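You operate a simulated robot arm through the tools that you are given. There is no shell and no other tool.

Carry out the task below with a simulated robot arm. There is one attempt and no reset: what you move stays moved.

## Task
Screw the yellow cover down with the driver and move the housing to the tester's nest.
Fine: its thumb screw tight; switch at IN; the driver arm ends swung aside; socket toward the tester slide.

It is judged by the outcome, as a careful person would: the job done as asked, and still so three seconds after it is handed in. It fails if anything else is knocked over, pushed out of place, dropped, spilled or broken. Lids that push on must go on centred and level and be pressed home; caps that screw on are set level and turned clockwise until they are tight.

## Robot
A 6-joint arm with a two-finger parallel gripper, fixed in place. Base frame: the origin is at the foot of the arm, x ahead of it, y to its left, z up; the work surface is at about z = 900. Units: mm, rad, N and s.
With the tool pointing down near the work surface it reaches from about 360 to 760 mm from the base axis. Its first joint turns from -1.152 to 1.152 rad. Payload 2.45 kg.
The tool frame sits at the grasp point between the pads (the TCP): z along the fingers, y along the line on which they close. The tips reach 24 mm beyond it. The gripper opens to 68 mm. The fingers are 17 mm wide and 10 mm thick; the gripper's body (40 by 70 mm) begins 41 mm behind the TCP.
Orientation is told as [roll, pitch, yaw] about the base's x, y, z axes, in that order, counted from this pose: with the fingers straight down and closing along the base's y, the tool's x points along the base's -x, its y along +y and its z along -z.

## Interface
- The arm moves only by the tool send_rows. Its argument "series" is a list of rows, each an object (a shift or turn left out is 0, a gripper value left out holds the last) with "travel": the shift along the tool's x, y, z in mm, a list of three; "delta_rot": the turn, a rotation vector about the tool's x, y, z in rad, a list of three; "gripper": the gripper command, from -1 (fully open) to 1 (shut), values between in proportion. In form: [{"travel": [dx, dy, dz], "delta_rot": [rx, ry, rz], "gripper": gripper}, ...]. A call has 1 to 20 rows; each row shifts and turns the commanded pose from where the row before left it, along the tool's axes as they then stand. Rows are played at 5 a second. More than 50 mm and 0.15 rad between two rows, or a gripper value outside its range, and nothing of the call is played. A pose out of reach is approached as far as the arm can. The call stops where the force on the tool passes 90 N (or 10 N more than at its start, if that is more) or the arm is blocked; 0.2 s more then pass. The fingers move at their own pace (about 108 mm/s each) and stop on an object; they squeeze with about 22 N. The grip force told is the motor's: it shows also when the fingers shut on nothing. Time passes only in rows, and 0.2 s behind the last, so rows that do not move let the fingers close. The reply holds the time, the measured pose of the TCP, the force on the tool along the base axes, the opening and the grip force, in the units named above and with some noise, with the torque about the TCP (base axes, N m) and any sound that the robot's microphone picked up.
- Cameras (640 x 400 px; columns grow to the right, rows downward): "scene" is fixed at [162.1, 403.1, 1490.2]; the picture's right is [-0.83, -0.55, 0.00], its down [-0.17, 0.26, -0.95] and it looks along [0.52, -0.79, -0.32] (base axes); focal length 323 px, centre (320, 200). "wrist" rides on the gripper at [84, 11, -75] in the tool frame; the picture's right is [-0.13, 0.99, 0.00], its down [-0.60, -0.08, -0.79] and it looks along [-0.79, -0.10, 0.61] (tool axes); focal length 251 px, centre (320, 200). There is no depth. A picture from a camera that has moved, and an enlarged one, comes with that camera's place and axes in the base frame and with its lens.
- capture(camera): a new picture of that camera. The clock stands still meanwhile.
- inspect(camera, box): a new picture of the part [left, top, right, bottom] of that camera's present view, enlarged. The clock stands still meanwhile.
- finish_job(): hands the job in; it is judged then, once.

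Nothing tells you positions but the pictures and the camera data. Unless the task says otherwise, let go and move clear before handing in.

The tools are called as a command line: name --argument value ..., lists and objects as JSON in quotes. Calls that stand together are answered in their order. send_rows: Moves the arm, as the interface text tells. Its arguments: {"type":"object","properties":{"series":{"type":"array","items":{"type":"object","properties":{"travel":{"type":"array","items":{"type":"number"}},"delta_rot":{"type":"array","items":{"type":"number"}},"gripper":{"type":"number"}}}}},"required":["series"]} The other tools are called the same way: capture (camera) takes a picture; inspect (camera, box) takes an enlarged picture of a part of a camera's view; finish_job () hands the job in.

At the start:

```text
t: 0.0
eef_pos: [359.0, -245.9, 1442.4]
tool_rot: [0.001, 0.0, 0.003]
ft_force: [0.4, -0.3, -0.1]
torque: [-0.01, -0.03, 0.01]
gripper_width: 68.2
gripper_force: 0.1
```

scene: 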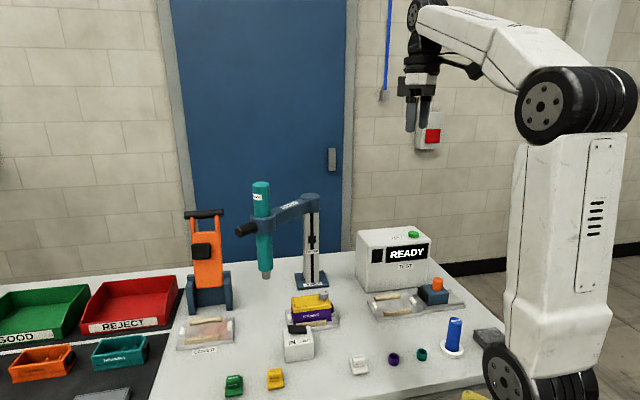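
wrist: 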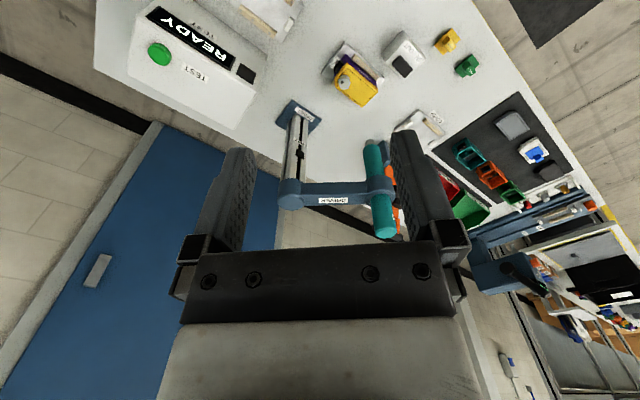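

I see a bench with a driver on a swing arm, a housing with a yellow cover on a fixture, a tester with a nest and slide, and some other parts. I'll look closer before moving.

inspect --camera "scene" --box '[220, 170, 460, 320]'

inspect --camera "scene" --box '[265, 270, 365, 370]'

inspect --camera "scene" --box '[350, 220, 480, 330]'

inspect --camera "wrist" --box '[260, 20, 500, 240]'

inspect --camera "scene" --box '[160, 170, 340, 370]'

```text
2.67 times, centred on (340, 245) of scene
camera zoom: at [162.1, 403.1, 1490.2], right [-0.83, -0.55, 0.0], down [-0.17, 0.26, -0.95], along [0.52, -0.79, -0.32], focal length 862 px, centre (267, 80)
```

zoom: 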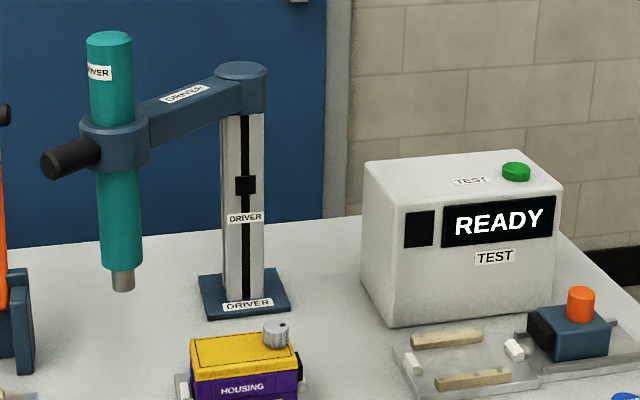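

```text
4.00 times, centred on (315, 320) of scene
camera zoom: at [162.1, 403.1, 1490.2], right [-0.83, -0.55, 0.0], down [-0.17, 0.26, -0.95], along [0.52, -0.79, -0.32], focal length 1293 px, centre (340, -280)
```

zoom: 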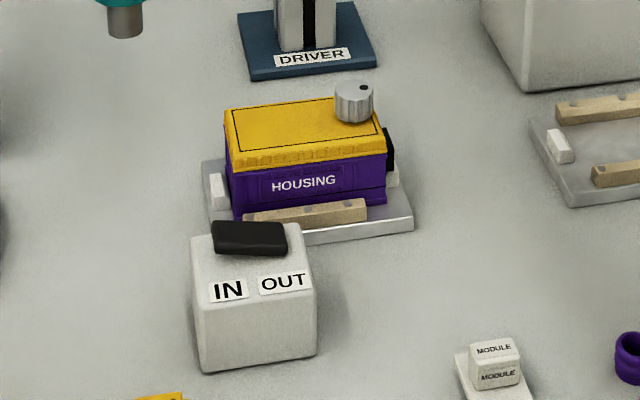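

```text
3.64 times, centred on (415, 275) of scene
camera zoom: at [162.1, 403.1, 1490.2], right [-0.83, -0.55, 0.0], down [-0.17, 0.26, -0.95], along [0.52, -0.79, -0.32], focal length 1176 px, centre (-26, -73)
```

zoom: 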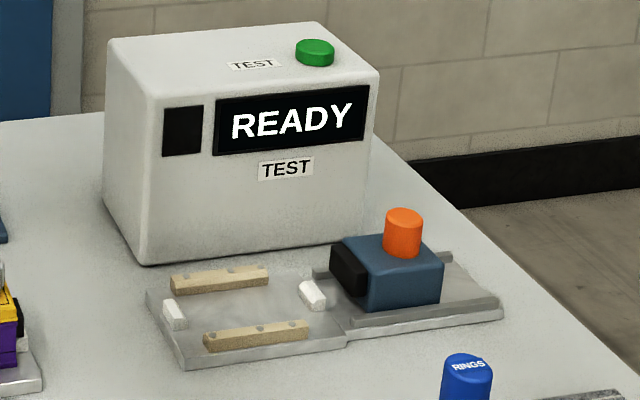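

```text
1.82 times, centred on (380, 130) of wrist
camera zoom: at [275.9, -235.4, 1516.8], right [0.13, 0.99, 0.0], down [0.6, -0.08, 0.79], along [0.79, -0.1, -0.61], focal length 457 px, centre (211, 327)
```

zoom: 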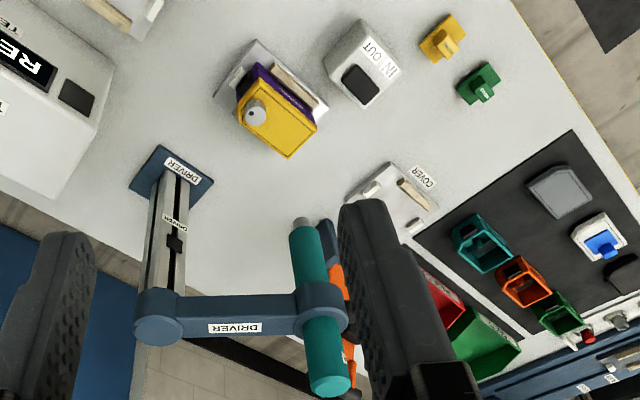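

```text
2.00 times, centred on (250, 270) of scene
camera zoom: at [162.1, 403.1, 1490.2], right [-0.83, -0.55, 0.0], down [-0.17, 0.26, -0.95], along [0.52, -0.79, -0.32], focal length 647 px, centre (460, 60)
```

zoom: 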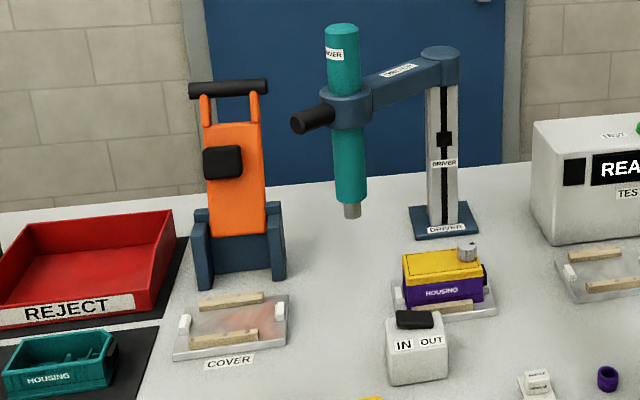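

I estimate the screw at about (558,-218,985), the driver's hub at about (693,-348), and the driver axis at about (715,-164). That puts the screw within the driver's swing radius. I'll lower the wrist camera for closer views of the switch, the housing and the driver.

send_rows --series '[{"travel": [0, 0, 45], "gripper": -1}, {"travel": [0, 5, 45]}, {"travel": [0, 5, 45]}, {"travel": [0, 5, 45]}, {"travel": [0, 5, 45]}, {"travel": [0, 5, 45]}, {"travel": [0, 0, 0]}]'

capture --camera "wrist"

capture --camera "scene"

```text
t: 1.6
eef_pos: [358.3, -220.0, 1172.9]
tool_rot: [0.001, 0.001, 0.003]
ft_force: [0.7, 0.2, 0.4]
torque: [0.0, 0.02, 0.03]
gripper_width: 68.0
gripper_force: 0.0
```

```text
taken
camera wrist: at [274.9, -210.4, 1248.2], right [0.13, 0.99, 0.0], down [0.6, -0.08, 0.79], along [0.79, -0.1, -0.61], focal length 251 px, centre (320, 200)
```

wrist: 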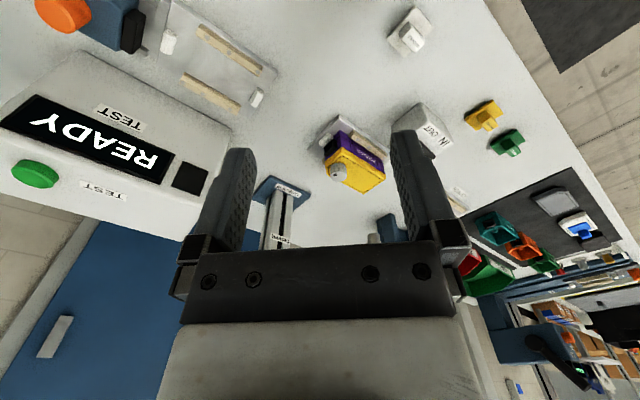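

```text
taken
```

scene: 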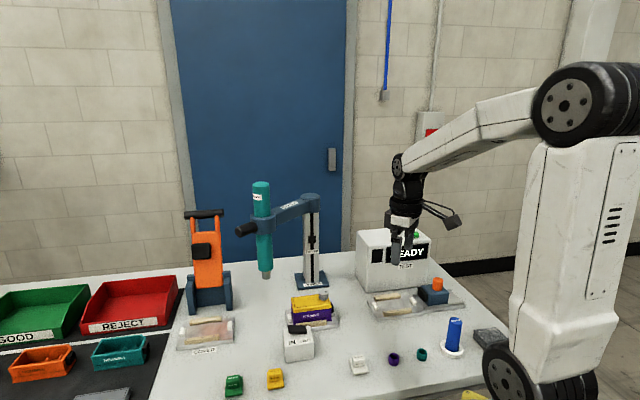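

The switch box sits at about (551,-90,960). I'll move closer to see the rocker's state and the housing.

send_rows --series '[{"travel": [-20, 35, 20]}, {"travel": [-20, 35, 20]}, {"travel": [-20, 35, 20]}, {"travel": [-10, 20, 20]}, {"travel": [0, 0, 0]}]'

capture --camera "wrist"

inspect --camera "wrist" --box '[230, 30, 430, 180]'

```text
t: 2.8
eef_pos: [426.2, -96.0, 1091.8]
tool_rot: [-0.001, 0.0, 0.002]
ft_force: [-1.0, 0.7, 0.1]
torque: [0.01, 0.02, -0.02]
gripper_width: 68.0
gripper_force: 0.0
```

```text
taken
camera wrist: at [343.2, -85.1, 1167.6], right [0.13, 0.99, 0.0], down [0.6, -0.08, 0.79], along [0.79, -0.1, -0.61], focal length 251 px, centre (320, 200)
```

wrist: 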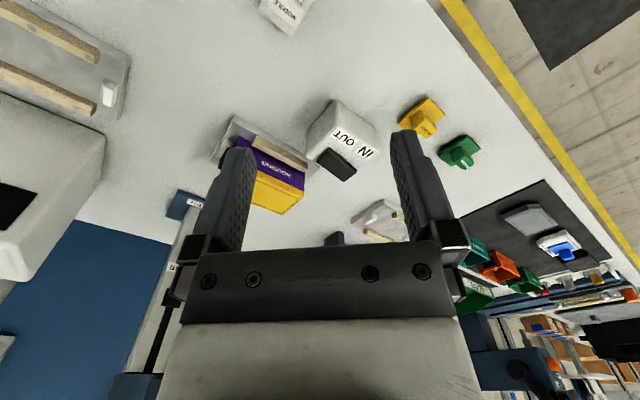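

```text
2.67 times, centred on (330, 105) of wrist
camera zoom: at [343.2, -85.1, 1167.6], right [0.13, 0.99, 0.0], down [0.6, -0.08, 0.79], along [0.79, -0.1, -0.61], focal length 670 px, centre (293, 453)
```

zoom: 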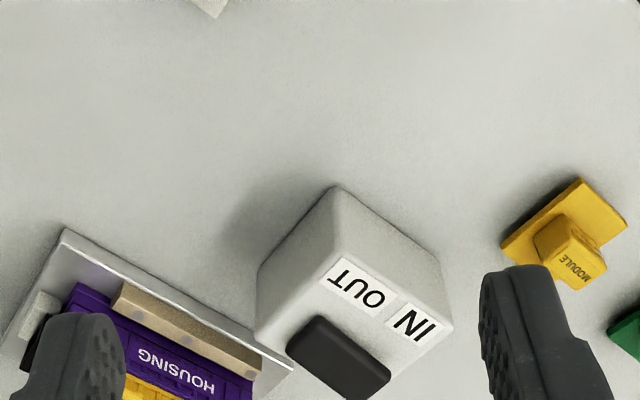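

The rocker's tilt isn't clear from here, so I'll zoom in harder from the scene camera.

inspect --camera "scene" --box '[278, 315, 322, 365]'

inspect --camera "wrist" --box '[300, 90, 390, 190]'

inspect --camera "scene" --box '[285, 285, 345, 335]'

```text
8.00 times, centred on (300, 340) of scene
camera zoom: at [162.1, 403.1, 1490.2], right [-0.83, -0.55, 0.0], down [-0.17, 0.26, -0.95], along [0.52, -0.79, -0.32], focal length 2587 px, centre (480, -920)
```

zoom: 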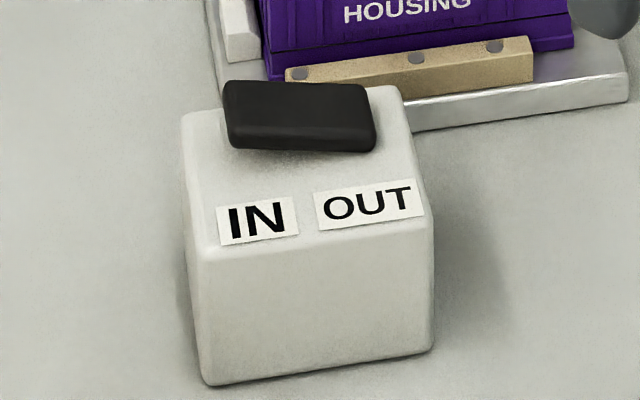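

```text
4.00 times, centred on (345, 140) of wrist
camera zoom: at [343.2, -85.1, 1167.6], right [0.13, 0.99, 0.0], down [0.6, -0.08, 0.79], along [0.79, -0.1, -0.61], focal length 1006 px, centre (220, 440)
```

zoom: 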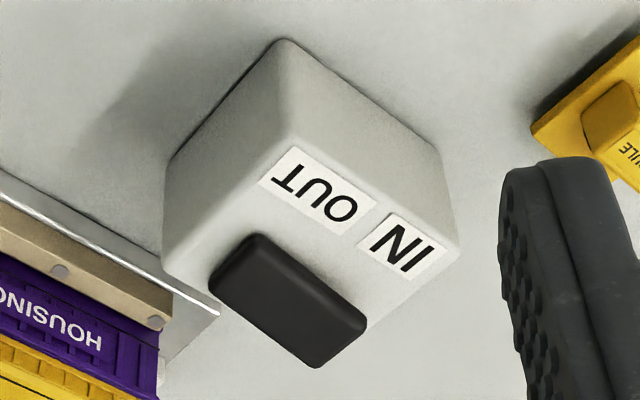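

```text
8.00 times, centred on (315, 310) of scene
camera zoom: at [162.1, 403.1, 1490.2], right [-0.83, -0.55, 0.0], down [-0.17, 0.26, -0.95], along [0.52, -0.79, -0.32], focal length 2587 px, centre (360, -680)
```

zoom: 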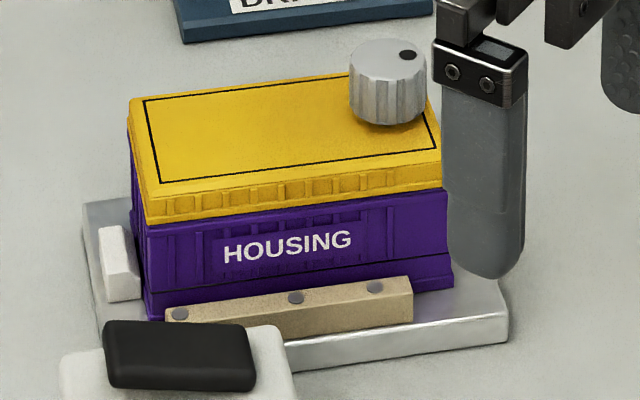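

The rocker leans down on the OUT side, so the switch is now at OUT. I'll shut the fingers and press the raised IN end, at about (562,-77).

send_rows --series '[{"travel": [-45, 6, 0], "gripper": 1}, {"travel": [-45, 6, 10]}, {"travel": [-45, 6, 20]}, {"travel": [0, 0, 30]}, {"travel": [0, 0, 20]}, {"travel": [0, 0, 0]}]'

capture --camera "wrist"

inspect --camera "scene" --box '[268, 290, 348, 365]'

```text
t: 4.2
eef_pos: [564.4, -79.3, 1010.8]
tool_rot: [-0.001, 0.001, 0.002]
ft_force: [-0.4, -0.4, 0.1]
torque: [-0.02, -0.02, -0.02]
gripper_width: 0.2
gripper_force: 22.3
```

```text
taken
camera wrist: at [480.1, -68.8, 1085.4], right [0.13, 0.99, 0.0], down [0.6, -0.08, 0.79], along [0.79, -0.1, -0.61], focal length 251 px, centre (320, 200)
```

wrist: 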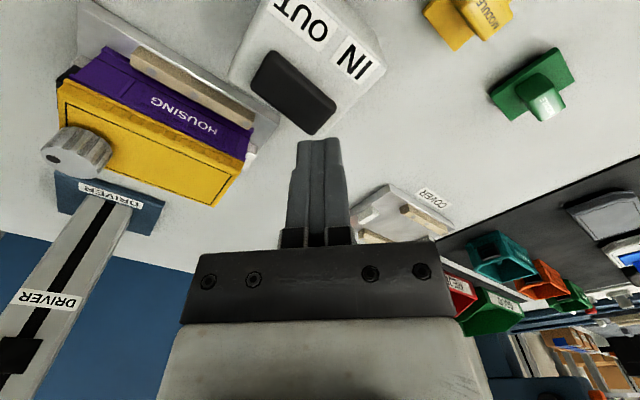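

```text
5.33 times, centred on (308, 328) of scene
camera zoom: at [162.1, 403.1, 1490.2], right [-0.83, -0.55, 0.0], down [-0.17, 0.26, -0.95], along [0.52, -0.79, -0.32], focal length 1724 px, centre (384, -480)
```

zoom: 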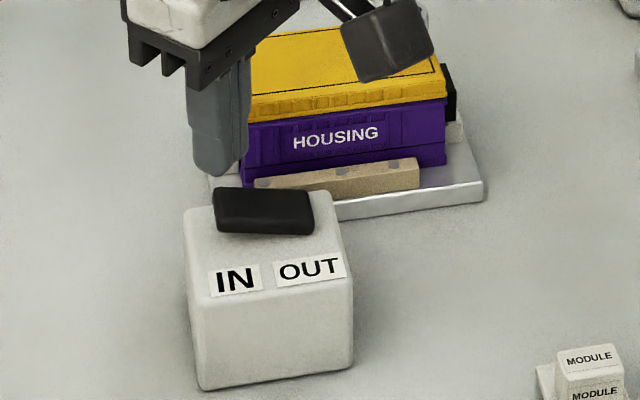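

The fingertip is about 6 mm beyond the rocker's IN end. I'll shift back slightly and press down.

send_rows --series '[{"travel": [6.5, -1.5, 0]}, {"travel": [0, 0, 8]}, {"travel": [0, 0, 5]}, {"travel": [0, 0, 4]}, {"travel": [0, 0, 0]}]'

inspect --camera "scene" --box '[268, 290, 348, 365]'

capture --camera "wrist"

```text
t: 5.4
eef_pos: [558.3, -80.3, 993.0]
tool_rot: [0.0, 0.001, 0.001]
ft_force: [0.2, -0.1, 0.1]
torque: [-0.01, 0.0, 0.02]
gripper_width: 0.0
gripper_force: 22.5
```

```text
5.33 times, centred on (308, 328) of scene
camera zoom: at [162.1, 403.1, 1490.2], right [-0.83, -0.55, 0.0], down [-0.17, 0.26, -0.95], along [0.52, -0.79, -0.32], focal length 1724 px, centre (384, -480)
```

zoom: 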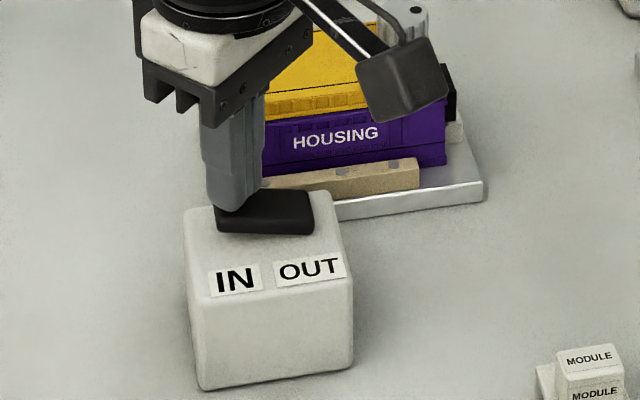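

```text
taken
camera wrist: at [474.0, -69.8, 1069.3], right [0.13, 0.99, 0.0], down [0.6, -0.08, 0.79], along [0.79, -0.1, -0.61], focal length 251 px, centre (320, 200)
```

wrist: 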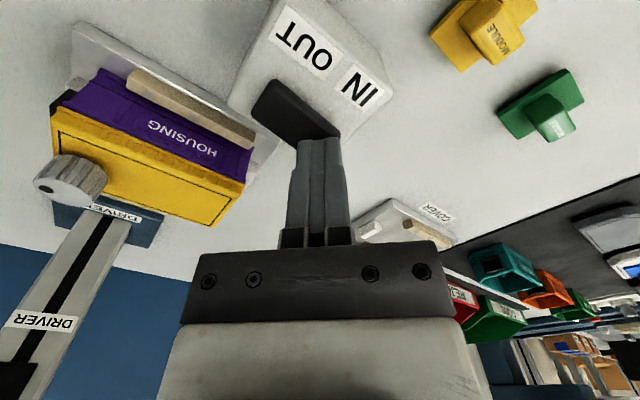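

The tip is just over the IN end, so I'm pressing in small steps.

send_rows --series '[{"travel": [1.5, -1.5, 3]}, {"travel": [0, 0, 3]}, {"travel": [0, 0, 3]}, {"travel": [0, 0, 3]}, {"travel": [0, 0, 0]}]'

inspect --camera "scene" --box '[268, 290, 348, 365]'

```text
t: 6.6
eef_pos: [555.8, -79.6, 984.3]
tool_rot: [0.0, -0.004, 0.001]
ft_force: [-11.8, 8.4, 45.9]
torque: [-0.18, 0.61, -0.17]
gripper_width: 0.1
gripper_force: 21.9
```

```text
5.33 times, centred on (308, 328) of scene
camera zoom: at [160.9, 403.5, 1490.2], right [-0.83, -0.55, 0.0], down [-0.17, 0.26, -0.95], along [0.52, -0.79, -0.32], focal length 1724 px, centre (384, -480)
```

zoom: 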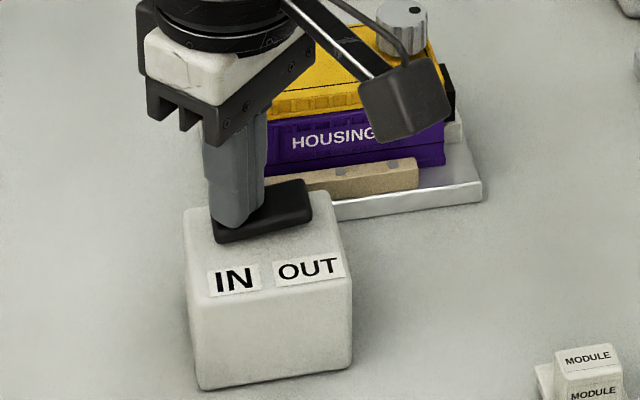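

The rocker is now down on the IN side, with about 46 N on the tool. I'll lift off and check.

send_rows --series '[{"travel": [0, 0, -10]}, {"travel": [0, 0, -30]}, {"travel": [0, 0, -40]}, {"travel": [40, 0, -40]}, {"travel": [0, 0, 0]}]'

inspect --camera "scene" --box '[268, 290, 348, 365]'

capture --camera "wrist"

```text
refused: row 4 steps farther than a row can; nothing moved
```

```text
5.33 times, centred on (308, 328) of scene
camera zoom: at [160.9, 403.5, 1490.2], right [-0.83, -0.55, 0.0], down [-0.17, 0.26, -0.95], along [0.52, -0.79, -0.32], focal length 1724 px, centre (384, -480)
```

zoom: 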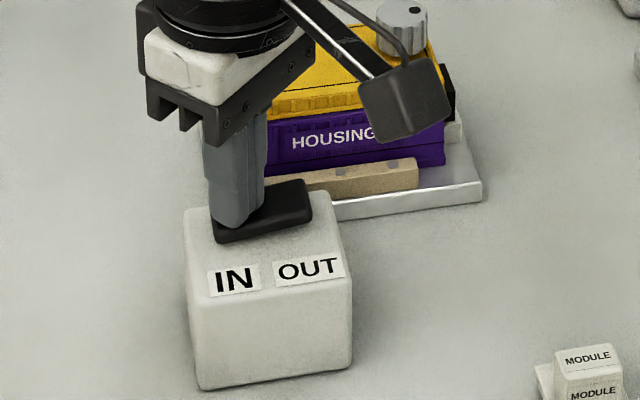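

```text
taken
camera wrist: at [472.3, -70.1, 1060.4], right [0.13, 0.99, 0.0], down [0.6, -0.08, 0.8], along [0.79, -0.1, -0.61], focal length 251 px, centre (320, 200)
```

wrist: 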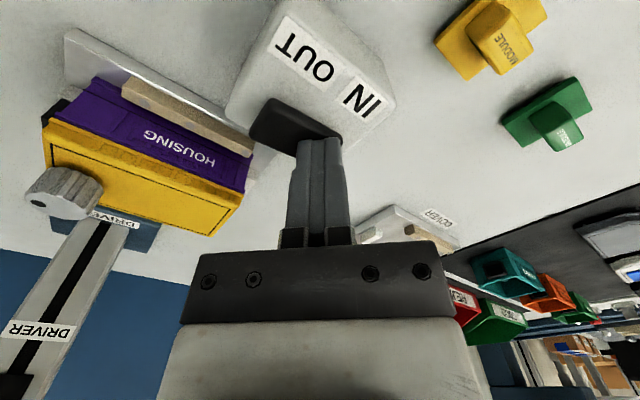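

That call was refused because one row was too long, so nothing moved. I'll lift in shorter steps.

send_rows --series '[{"travel": [0, 0, -10]}, {"travel": [0, 0, -30]}, {"travel": [0, 0, -40]}, {"travel": [20, 0, -40]}, {"travel": [0, 0, -40]}, {"travel": [0, 0, 0]}]'

inspect --camera "scene" --box '[268, 290, 348, 365]'

capture --camera "wrist"

```text
t: 8.0
eef_pos: [535.8, -83.1, 1142.7]
tool_rot: [-0.001, 0.001, 0.003]
ft_force: [0.2, -0.1, 0.4]
torque: [0.0, -0.03, 0.04]
gripper_width: 0.1
gripper_force: 22.1
```

```text
5.33 times, centred on (308, 328) of scene
camera zoom: at [162.1, 403.1, 1490.2], right [-0.83, -0.55, 0.0], down [-0.17, 0.26, -0.95], along [0.52, -0.79, -0.32], focal length 1724 px, centre (384, -480)
```

zoom: 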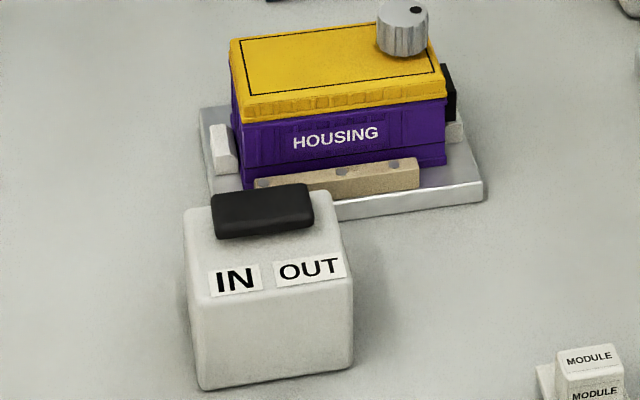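

```text
taken
camera wrist: at [452.1, -73.0, 1217.9], right [0.13, 0.99, 0.0], down [0.6, -0.08, 0.79], along [0.79, -0.1, -0.61], focal length 251 px, centre (320, 200)
```

wrist: 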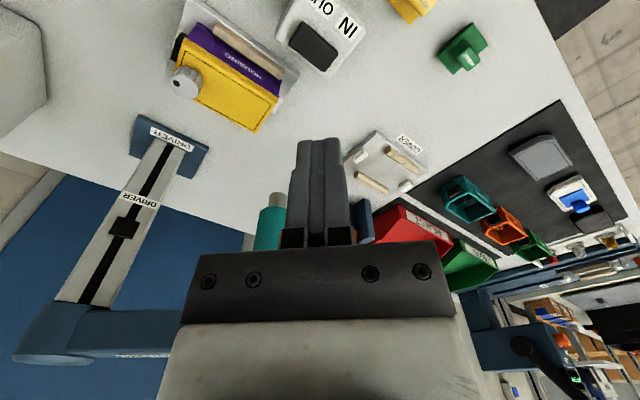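

The rocker seems to have come partly back after I let go, so I'll zoom in on it.

inspect --camera "scene" --box '[278, 315, 322, 365]'

inspect --camera "wrist" --box '[260, 0, 380, 80]'

```text
8.00 times, centred on (300, 340) of scene
camera zoom: at [162.1, 403.1, 1490.2], right [-0.83, -0.55, 0.0], down [-0.17, 0.26, -0.95], along [0.52, -0.79, -0.32], focal length 2587 px, centre (480, -920)
```

zoom: 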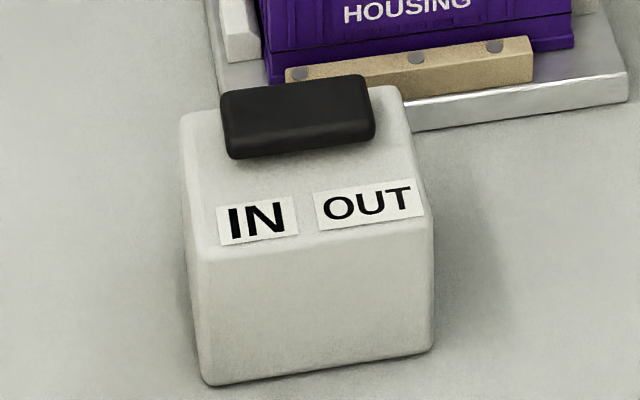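

```text
5.00 times, centred on (320, 40) of wrist
camera zoom: at [452.1, -73.0, 1217.9], right [0.13, 0.99, 0.0], down [0.6, -0.08, 0.79], along [0.79, -0.1, -0.61], focal length 1257 px, centre (320, 1000)
```

zoom: 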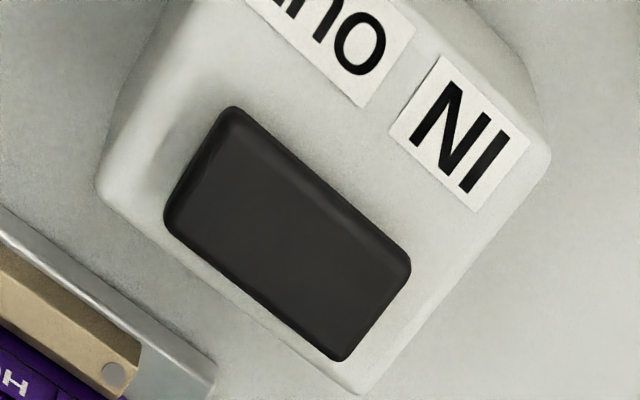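

The rocker now looks about level, so the press may not have latched. I'll press again nearer the IN end and go deeper.

send_rows --series '[{"travel": [-26, 3, 20]}, {"travel": [0, 0, 45]}, {"travel": [0, 0, 45]}, {"travel": [0, 0, 40]}, {"travel": [0, 0, 3]}, {"travel": [0, 0, 3]}, {"travel": [0, 0, 3]}, {"travel": [0, 0, 3]}, {"travel": [0, 0, 3]}, {"travel": [0, 0, 3]}, {"travel": [0, 0, 0]}]'

inspect --camera "scene" --box '[278, 315, 322, 365]'

```text
t: 10.1
eef_pos: [562.1, -77.6, 983.3]
tool_rot: [-0.002, 0.001, 0.002]
ft_force: [-15.2, 4.1, 22.9]
torque: [-0.1, 0.54, -0.19]
gripper_width: 0.0
gripper_force: 22.1
stopped in row 10: the force on the tool passed its limit at 95 N (the readings are from after the stop); the commanded pose is now the measured one
```

```text
8.00 times, centred on (300, 340) of scene
camera zoom: at [161.2, 403.3, 1490.2], right [-0.83, -0.55, 0.0], down [-0.17, 0.26, -0.95], along [0.52, -0.79, -0.32], focal length 2587 px, centre (480, -920)
```

zoom: 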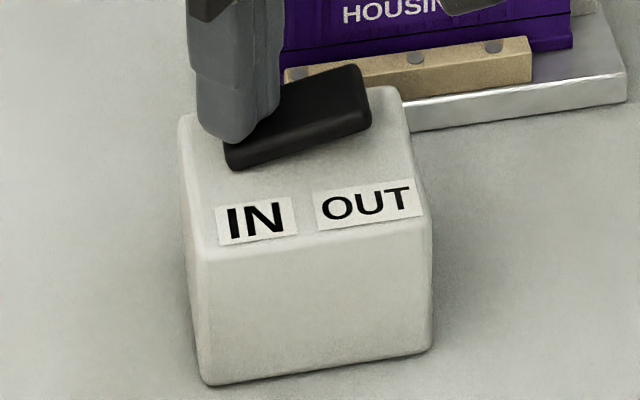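

send_rows --series '[{"travel": [0, 0, -5]}, {"travel": [0, 0, -10]}, {"travel": [0, 0, -40]}, {"travel": [0, 0, -40]}, {"travel": [0, 0, -40]}, {"travel": [0, 0, 0]}]'

inspect --camera "scene" --box '[278, 315, 322, 365]'

```text
t: 11.5
eef_pos: [562.4, -78.3, 1118.2]
tool_rot: [-0.002, -0.006, -0.001]
ft_force: [0.3, 0.3, -0.5]
torque: [-0.01, 0.0, 0.0]
gripper_width: 0.1
gripper_force: 21.9
```

```text
8.00 times, centred on (300, 340) of scene
camera zoom: at [162.1, 403.1, 1490.2], right [-0.83, -0.55, 0.0], down [-0.17, 0.26, -0.95], along [0.52, -0.79, -0.32], focal length 2587 px, centre (480, -920)
```

zoom: 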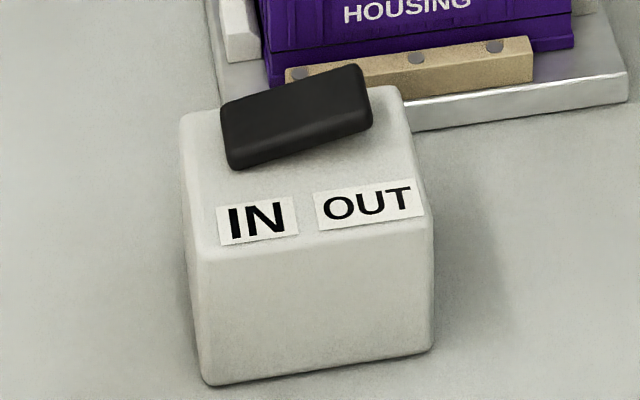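

The switch has latched at IN. Next I'll rise and look at the driver's handle.

send_rows --series '[{"travel": [20, 0, -45], "gripper": -1}, {"travel": [20, 0, -45]}, {"travel": [20, 0, -40]}, {"travel": [0, 0, 0]}]'

capture --camera "wrist"

inspect --camera "scene" --box '[220, 170, 340, 290]'

```text
t: 12.5
eef_pos: [500.3, -78.5, 1246.3]
tool_rot: [-0.003, -0.006, 0.0]
ft_force: [-1.8, 0.8, 0.3]
torque: [0.02, -0.03, -0.01]
gripper_width: 67.6
gripper_force: 0.0
```

```text
taken
camera wrist: at [416.5, -67.2, 1321.6], right [0.13, 0.99, 0.0], down [0.6, -0.08, 0.8], along [0.79, -0.1, -0.61], focal length 251 px, centre (320, 200)
```

wrist: 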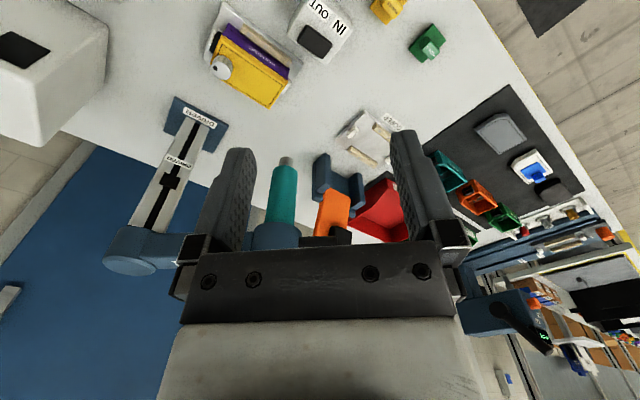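

```text
3.33 times, centred on (280, 230) of scene
camera zoom: at [162.1, 403.1, 1490.2], right [-0.83, -0.55, 0.0], down [-0.17, 0.26, -0.95], along [0.52, -0.79, -0.32], focal length 1078 px, centre (453, 100)
```

zoom: 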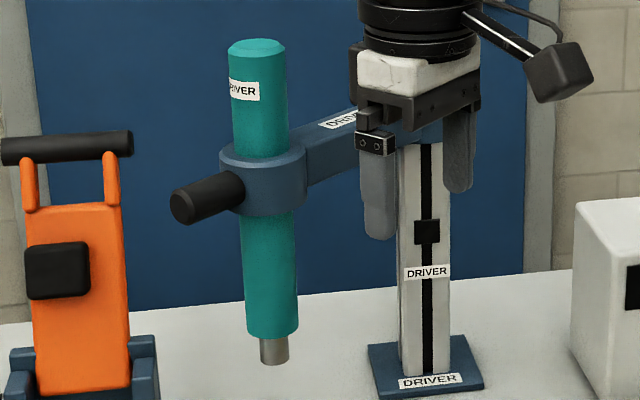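

The handle is a radial bar at about (723,-105,1168), roughly 26 mm thick. I'll get a wrist view from above to confirm before grasping.

send_rows --series '[{"travel": [0, 0, -45]}, {"travel": [-25, 0, -40]}, {"travel": [-45, 0, -10]}, {"travel": [-10, 0, 0]}, {"travel": [0, 0, 0]}]'

capture --camera "wrist"

```text
t: 13.7
eef_pos: [581.1, -76.6, 1340.7]
tool_rot: [-0.004, -0.006, 0.001]
ft_force: [-0.1, -0.8, 0.1]
torque: [-0.03, -0.02, 0.03]
gripper_width: 68.4
gripper_force: 0.0
```

```text
taken
camera wrist: at [496.8, -66.7, 1415.7], right [0.13, 0.99, 0.0], down [0.6, -0.08, 0.8], along [0.79, -0.1, -0.61], focal length 251 px, centre (320, 200)
```

wrist: 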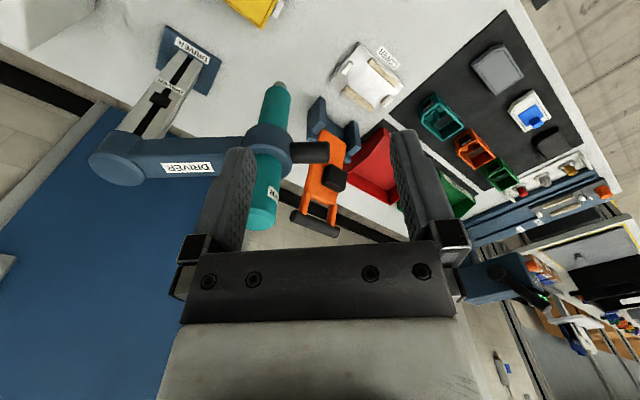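

The wrist view puts the handle between y≈-135 and -88, at x≈715. I'll yaw the tool so the fingers straddle the handle with the camera facing outward.

send_rows --series '[{"delta_rot": [0, 0, 0.141]}, {"delta_rot": [0, 0, 0.141]}, {"delta_rot": [0, 0, 0.141]}, {"delta_rot": [0, 0, 0.141]}, {"delta_rot": [0, 0, 0.141]}, {"delta_rot": [0, 0, 0.141]}, {"delta_rot": [0, 0, 0.141]}, {"delta_rot": [0, 0, 0.141]}, {"delta_rot": [0, 0, 0.141]}, {"delta_rot": [0, 0, 0.141]}, {"delta_rot": [0, 0, 0.141]}, {"delta_rot": [0, 0, 0.141]}, {"travel": [0, 0, 0]}]'

```text
t: 16.5
eef_pos: [582.5, -77.0, 1343.9]
tool_rot: [0.005, -0.003, -1.691]
ft_force: [-0.5, -0.1, 0.0]
torque: [0.02, 0.01, -0.01]
gripper_width: 67.9
gripper_force: 0.1
```

send_rows --series '[{"travel": [-1.5, 34, 0]}, {"travel": [-1.5, 34, 0]}, {"travel": [-1.5, 34, 15]}, {"travel": [-2, 33.3, 35]}, {"travel": [0, 0, 0]}]'

capture --camera "wrist"

inspect --camera "scene" --box '[200, 130, 340, 260]'

```text
t: 17.7
eef_pos: [694.2, -95.8, 1281.2]
tool_rot: [0.004, -0.002, -1.691]
ft_force: [-0.3, -1.4, 0.4]
torque: [-0.03, -0.02, 0.04]
gripper_width: 68.0
gripper_force: 0.1
out of reach, approached as far as the arm can: row 3, 4
```

```text
taken
camera wrist: at [715.3, -14.1, 1356.3], right [0.97, -0.25, 0.01], down [-0.15, -0.59, 0.79], along [-0.19, -0.77, -0.61], focal length 251 px, centre (320, 200)
```

wrist: 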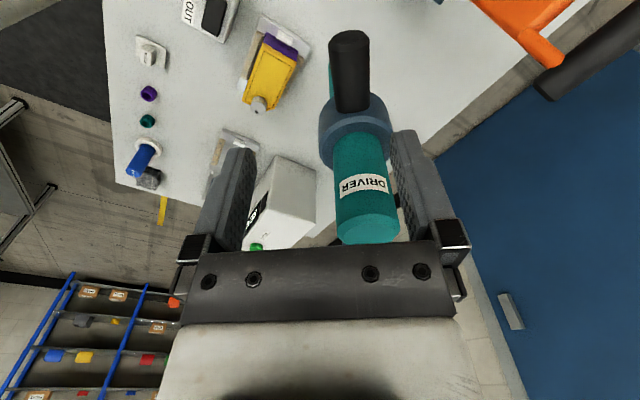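

```text
3.08 times, centred on (270, 195) of scene
camera zoom: at [162.1, 403.1, 1490.2], right [-0.83, -0.55, 0.0], down [-0.17, 0.26, -0.95], along [0.52, -0.79, -0.32], focal length 995 px, centre (474, 215)
```

zoom: 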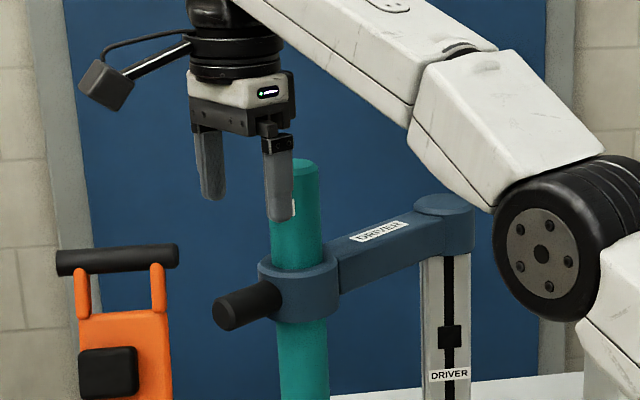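

The arm couldn't quite reach at that height. Its reach grows lower down, so I'll descend straight and see where it settles. The handle axis checks out at x≈717 for y≈-100.

send_rows --series '[{"travel": [0, 0, 25]}, {"travel": [0, 0, 20]}, {"travel": [0, 0, 15]}, {"travel": [0, 0, 0]}]'

capture --camera "wrist"

```text
t: 18.7
eef_pos: [693.6, -98.0, 1220.9]
tool_rot: [0.006, -0.002, -1.689]
ft_force: [0.5, -0.4, 0.1]
torque: [0.01, 0.02, 0.01]
gripper_width: 68.0
gripper_force: 0.0
```

```text
taken
camera wrist: at [715.1, -15.1, 1295.8], right [0.97, -0.25, 0.01], down [-0.16, -0.59, 0.79], along [-0.19, -0.77, -0.61], focal length 251 px, centre (320, 200)
```

wrist: 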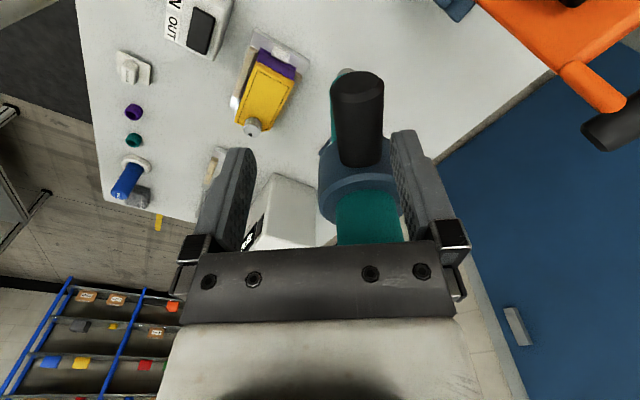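

send_rows --series '[{"travel": [0, 10, 3]}, {"travel": [0, 10, 3]}, {"travel": [0, 3, 3]}, {"travel": [0, 0, 0]}]'

capture --camera "wrist"

```text
t: 19.7
eef_pos: [718.2, -99.9, 1212.0]
tool_rot: [0.006, -0.002, -1.693]
ft_force: [0.0, 0.0, 0.8]
torque: [0.01, 0.03, 0.0]
gripper_width: 68.2
gripper_force: 0.1
```

```text
taken
camera wrist: at [738.1, -17.8, 1287.5], right [0.97, -0.25, 0.0], down [-0.15, -0.59, 0.79], along [-0.19, -0.77, -0.61], focal length 251 px, centre (320, 200)
```

wrist: 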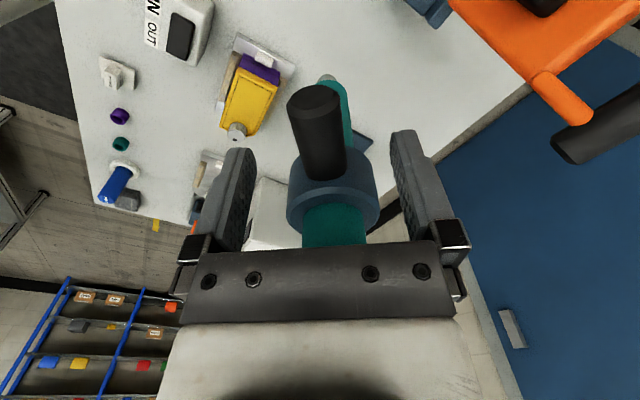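

The fingers are now centred over the handle. I'll descend to straddle it and close.

send_rows --series '[{"travel": [0, 0, 15]}, {"travel": [0, 0, 15]}, {"travel": [0, 0, 12]}, {"travel": [0, 0, 0]}]'

capture --camera "wrist"

inspect --camera "scene" --box '[200, 130, 340, 260]'

```text
t: 20.7
eef_pos: [717.8, -100.6, 1171.0]
tool_rot: [0.006, -0.003, -1.692]
ft_force: [-1.2, 0.4, -0.2]
torque: [0.01, 0.03, 0.01]
gripper_width: 68.1
gripper_force: 0.0
```

```text
taken
camera wrist: at [738.4, -18.5, 1246.7], right [0.97, -0.25, 0.01], down [-0.16, -0.59, 0.79], along [-0.19, -0.77, -0.61], focal length 251 px, centre (320, 200)
```

wrist: 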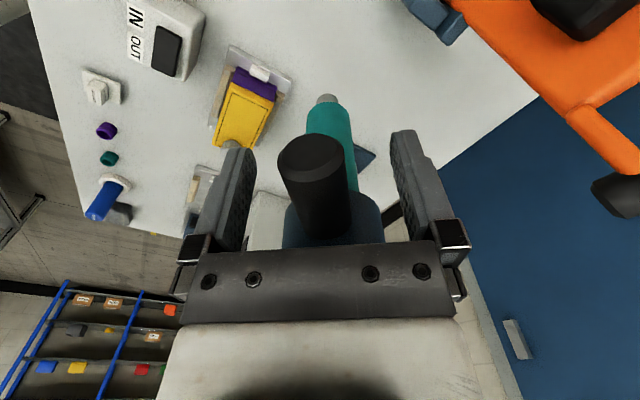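

```text
3.08 times, centred on (270, 195) of scene
camera zoom: at [162.1, 403.1, 1490.2], right [-0.83, -0.55, 0.0], down [-0.17, 0.26, -0.95], along [0.52, -0.79, -0.32], focal length 995 px, centre (474, 215)
```

zoom: 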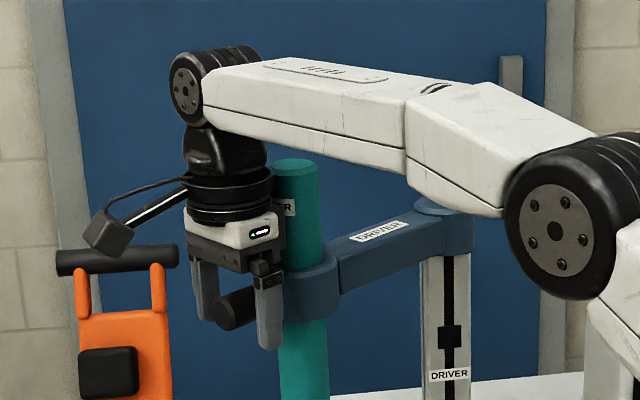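

The handle is between the fingers, so I'm closing on it.

send_rows --series '[{"travel": [0, 0, 0], "gripper": 1}, {"travel": [0, 0, 0]}, {"travel": [0, 0, 0]}]'

capture --camera "wrist"

```text
t: 21.5
eef_pos: [715.5, -100.4, 1171.2]
tool_rot: [-0.001, 0.0, -1.689]
ft_force: [-22.1, 1.6, -0.5]
torque: [0.06, 0.09, 0.71]
gripper_width: 27.9
gripper_force: 42.9
```

```text
taken
camera wrist: at [737.2, -18.3, 1246.5], right [0.97, -0.25, 0.0], down [-0.15, -0.59, 0.79], along [-0.2, -0.77, -0.61], focal length 251 px, centre (320, 200)
```

wrist: 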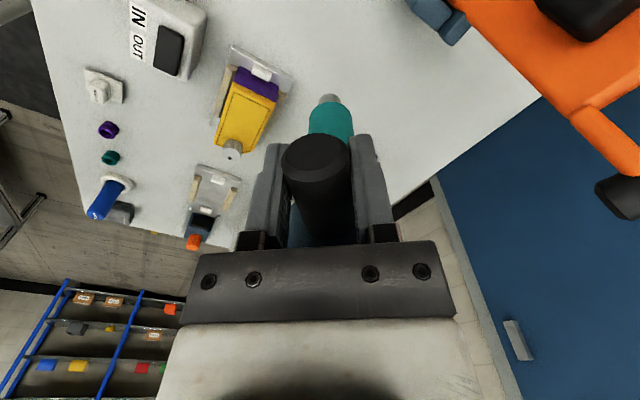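

The handle is gripped at 27.9 mm opening. I'll start swinging the arm counter-clockwise about its hub, turning the tool with it and watching the forces.

send_rows --series '[{"travel": [-0.3, -12.4, 0], "delta_rot": [0, 0, -0.05]}, {"travel": [-1.24, -24.8, 0], "delta_rot": [0, 0, -0.1]}, {"travel": [-1.24, -24.8, 0], "delta_rot": [0, 0, -0.1]}, {"travel": [0, 0, 0]}]'

capture --camera "scene"

```text
t: 22.5
eef_pos: [656.1, -102.1, 1170.9]
tool_rot: [0.008, -0.007, -1.441]
ft_force: [3.9, -13.0, 11.5]
torque: [0.44, -0.04, 0.66]
gripper_width: 27.8
gripper_force: 42.4
```

```text
taken
```

scene: 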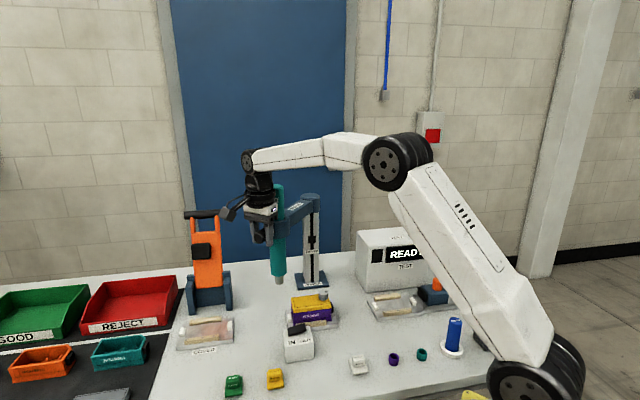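

The arm swings freely with low forces. I'll continue toward the housing and stop short to check the alignment.

send_rows --series '[{"travel": [-1.24, -24.8, 0], "delta_rot": [0, 0, -0.1]}, {"travel": [-1.24, -24.8, 0], "delta_rot": [0, 0, -0.1]}, {"travel": [-1.24, -24.8, 0], "delta_rot": [0, 0, -0.1]}, {"travel": [-1.24, -24.8, 0], "delta_rot": [0, 0, -0.1]}, {"travel": [0, 0, 0]}]'

inspect --camera "scene" --box '[240, 180, 380, 320]'

capture --camera "wrist"

```text
t: 23.7
eef_pos: [563.9, -133.1, 1171.3]
tool_rot: [0.008, -0.009, -1.04]
ft_force: [14.3, -20.3, 17.3]
torque: [0.04, -0.02, 0.61]
gripper_width: 27.3
gripper_force: 42.1
```

```text
2.86 times, centred on (310, 250) of scene
camera zoom: at [162.2, 402.4, 1490.3], right [-0.83, -0.55, 0.0], down [-0.17, 0.27, -0.95], along [0.52, -0.79, -0.32], focal length 924 px, centre (349, 57)
```

zoom: 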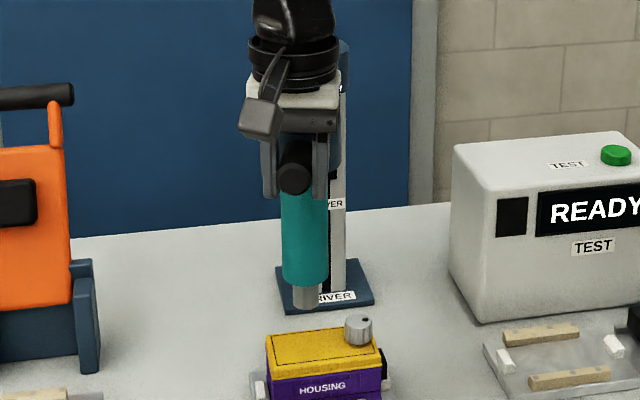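

```text
taken
camera wrist: at [531.2, -55.3, 1245.6], right [0.92, 0.39, 0.01], down [0.23, -0.56, 0.8], along [0.32, -0.73, -0.6], focal length 251 px, centre (320, 200)
```

wrist: 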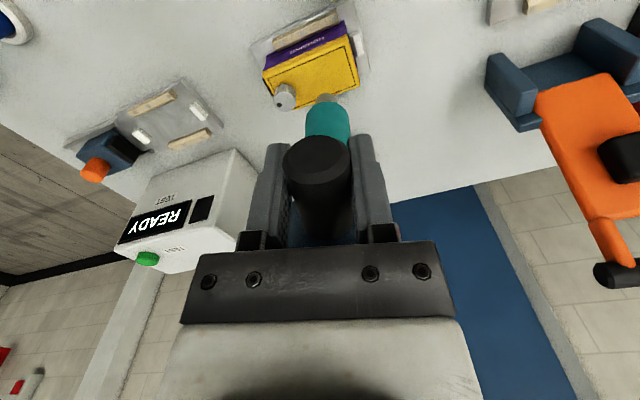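

The swing geometry fits a hub at about (687,-340), with the bit roughly 0.28 rad short of the screw. I'll zoom in to refine the screw and bit positions.

inspect --camera "wrist" --box '[245, 20, 385, 120]'

inspect --camera "scene" --box '[285, 235, 345, 315]'

```text
4.00 times, centred on (315, 70) of wrist
camera zoom: at [531.2, -55.3, 1245.6], right [0.92, 0.39, 0.01], down [0.23, -0.56, 0.8], along [0.32, -0.73, -0.6], focal length 1006 px, centre (340, 720)
```

zoom: 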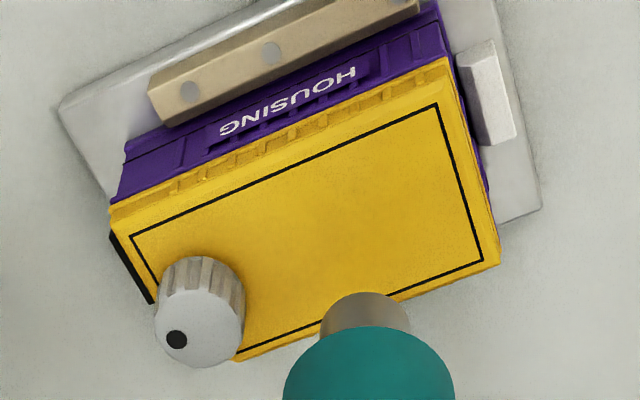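

```text
5.00 times, centred on (315, 275) of scene
camera zoom: at [162.2, 402.4, 1490.3], right [-0.83, -0.55, 0.0], down [-0.17, 0.27, -0.95], along [0.52, -0.79, -0.32], focal length 1617 px, centre (345, -175)
```

zoom: 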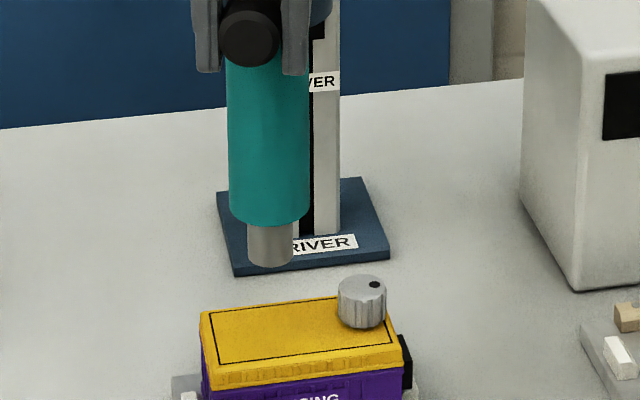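

Triangulation puts the screw top at (559,-214,991) and the bit bottom at z≈1012. I'll swing the remaining 0.26 rad.

send_rows --series '[{"travel": [-3, -20.9, 0], "delta_rot": [0, 0, -0.087]}, {"travel": [-2, -20.9, 0], "delta_rot": [0, 0, -0.087]}, {"travel": [-0.9, -20.9, 0], "delta_rot": [0, 0, -0.087]}, {"travel": [0, 0, 0]}]'

inspect --camera "wrist" --box '[245, 20, 385, 120]'

inspect --camera "scene" --box '[285, 235, 345, 315]'

capture --camera "wrist"

```text
t: 24.7
eef_pos: [514.9, -171.4, 1171.1]
tool_rot: [0.004, -0.007, -0.779]
ft_force: [-7.6, 3.6, 31.5]
torque: [0.44, 0.43, -0.77]
gripper_width: 27.6
gripper_force: 42.3
```

```text
4.00 times, centred on (315, 70) of wrist
camera zoom: at [462.3, -105.0, 1245.5], right [0.79, 0.61, 0.01], down [0.37, -0.48, 0.8], along [0.49, -0.63, -0.6], focal length 1006 px, centre (340, 720)
```

zoom: 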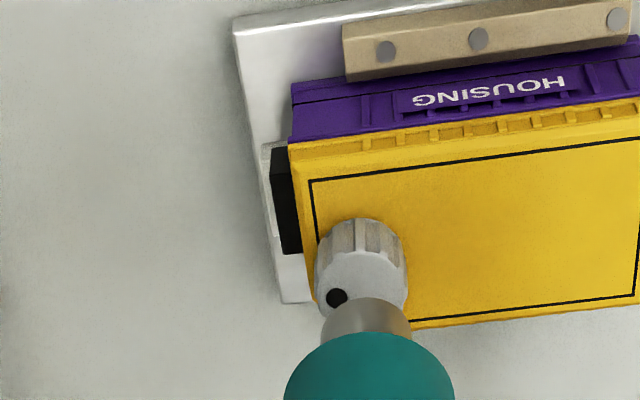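

```text
5.00 times, centred on (315, 275) of scene
camera zoom: at [161.2, 403.4, 1490.2], right [-0.83, -0.55, 0.0], down [-0.17, 0.26, -0.95], along [0.52, -0.79, -0.32], focal length 1617 px, centre (345, -175)
```

zoom: 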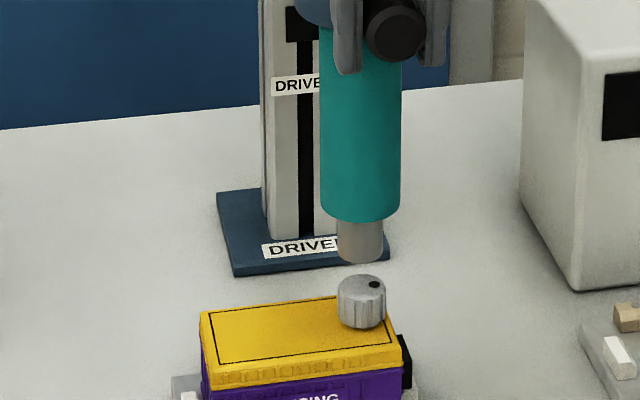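

```text
taken
camera wrist: at [462.3, -105.0, 1245.5], right [0.79, 0.61, 0.01], down [0.37, -0.48, 0.8], along [0.49, -0.63, -0.6], focal length 251 px, centre (320, 200)
```

wrist: 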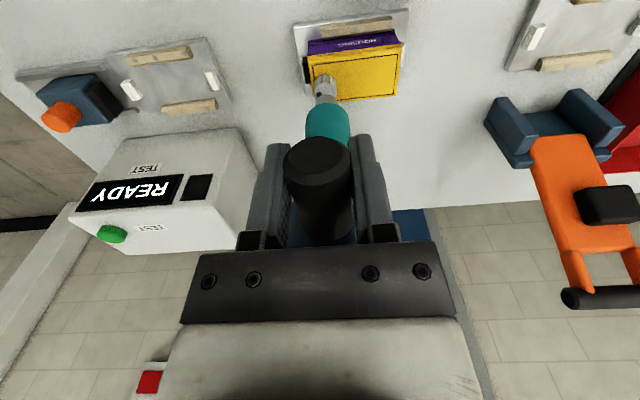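

The bit looks centred over the screw in both views, to within about 1 mm. I'll push the handle down gradually.

send_rows --series '[{"travel": [0, 0, 4]}, {"travel": [0, 0, 4]}, {"travel": [0, 0, 0]}]'

inspect --camera "scene" --box '[285, 200, 345, 315]'

```text
t: 25.5
eef_pos: [514.8, -173.7, 1164.6]
tool_rot: [0.006, -0.015, -0.781]
ft_force: [-5.9, 3.0, 36.5]
torque: [-0.13, -0.15, -0.75]
gripper_width: 27.8
gripper_force: 41.8
```

```text
3.48 times, centred on (315, 258) of scene
camera zoom: at [161.2, 403.4, 1490.2], right [-0.83, -0.55, 0.0], down [-0.17, 0.26, -0.95], along [0.52, -0.79, -0.32], focal length 1125 px, centre (337, 0)
```

zoom: 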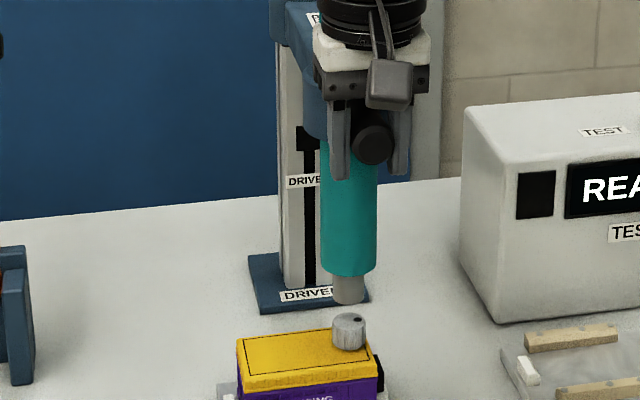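

The bit hasn't lowered, so the handle is slipping in the fingers at about 36 N. I'll keep pushing until the palm bears on the handle.

send_rows --series '[{"travel": [0, 0, 4]}, {"travel": [0, 0, 4]}, {"travel": [0, 0, 4]}, {"travel": [0, 0, 0]}]'

inspect --camera "scene" --box '[285, 200, 345, 315]'

```text
t: 26.5
eef_pos: [514.8, -174.1, 1154.9]
tool_rot: [0.008, -0.016, -0.783]
ft_force: [-3.3, -0.9, 37.1]
torque: [-0.1, -0.11, -0.73]
gripper_width: 27.4
gripper_force: 42.9
```

```text
3.48 times, centred on (315, 258) of scene
camera zoom: at [161.3, 403.3, 1490.2], right [-0.83, -0.55, 0.0], down [-0.17, 0.26, -0.95], along [0.52, -0.79, -0.32], focal length 1125 px, centre (337, 0)
```

zoom: 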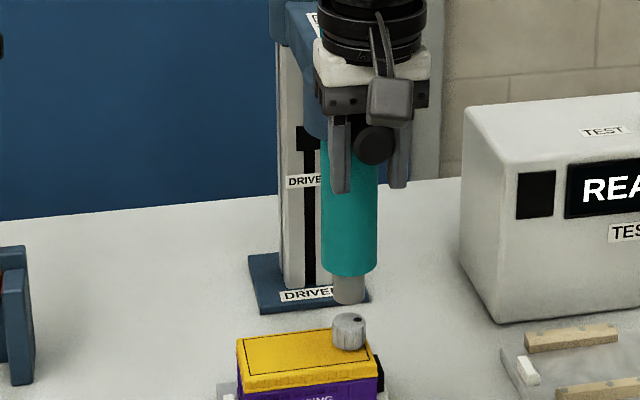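

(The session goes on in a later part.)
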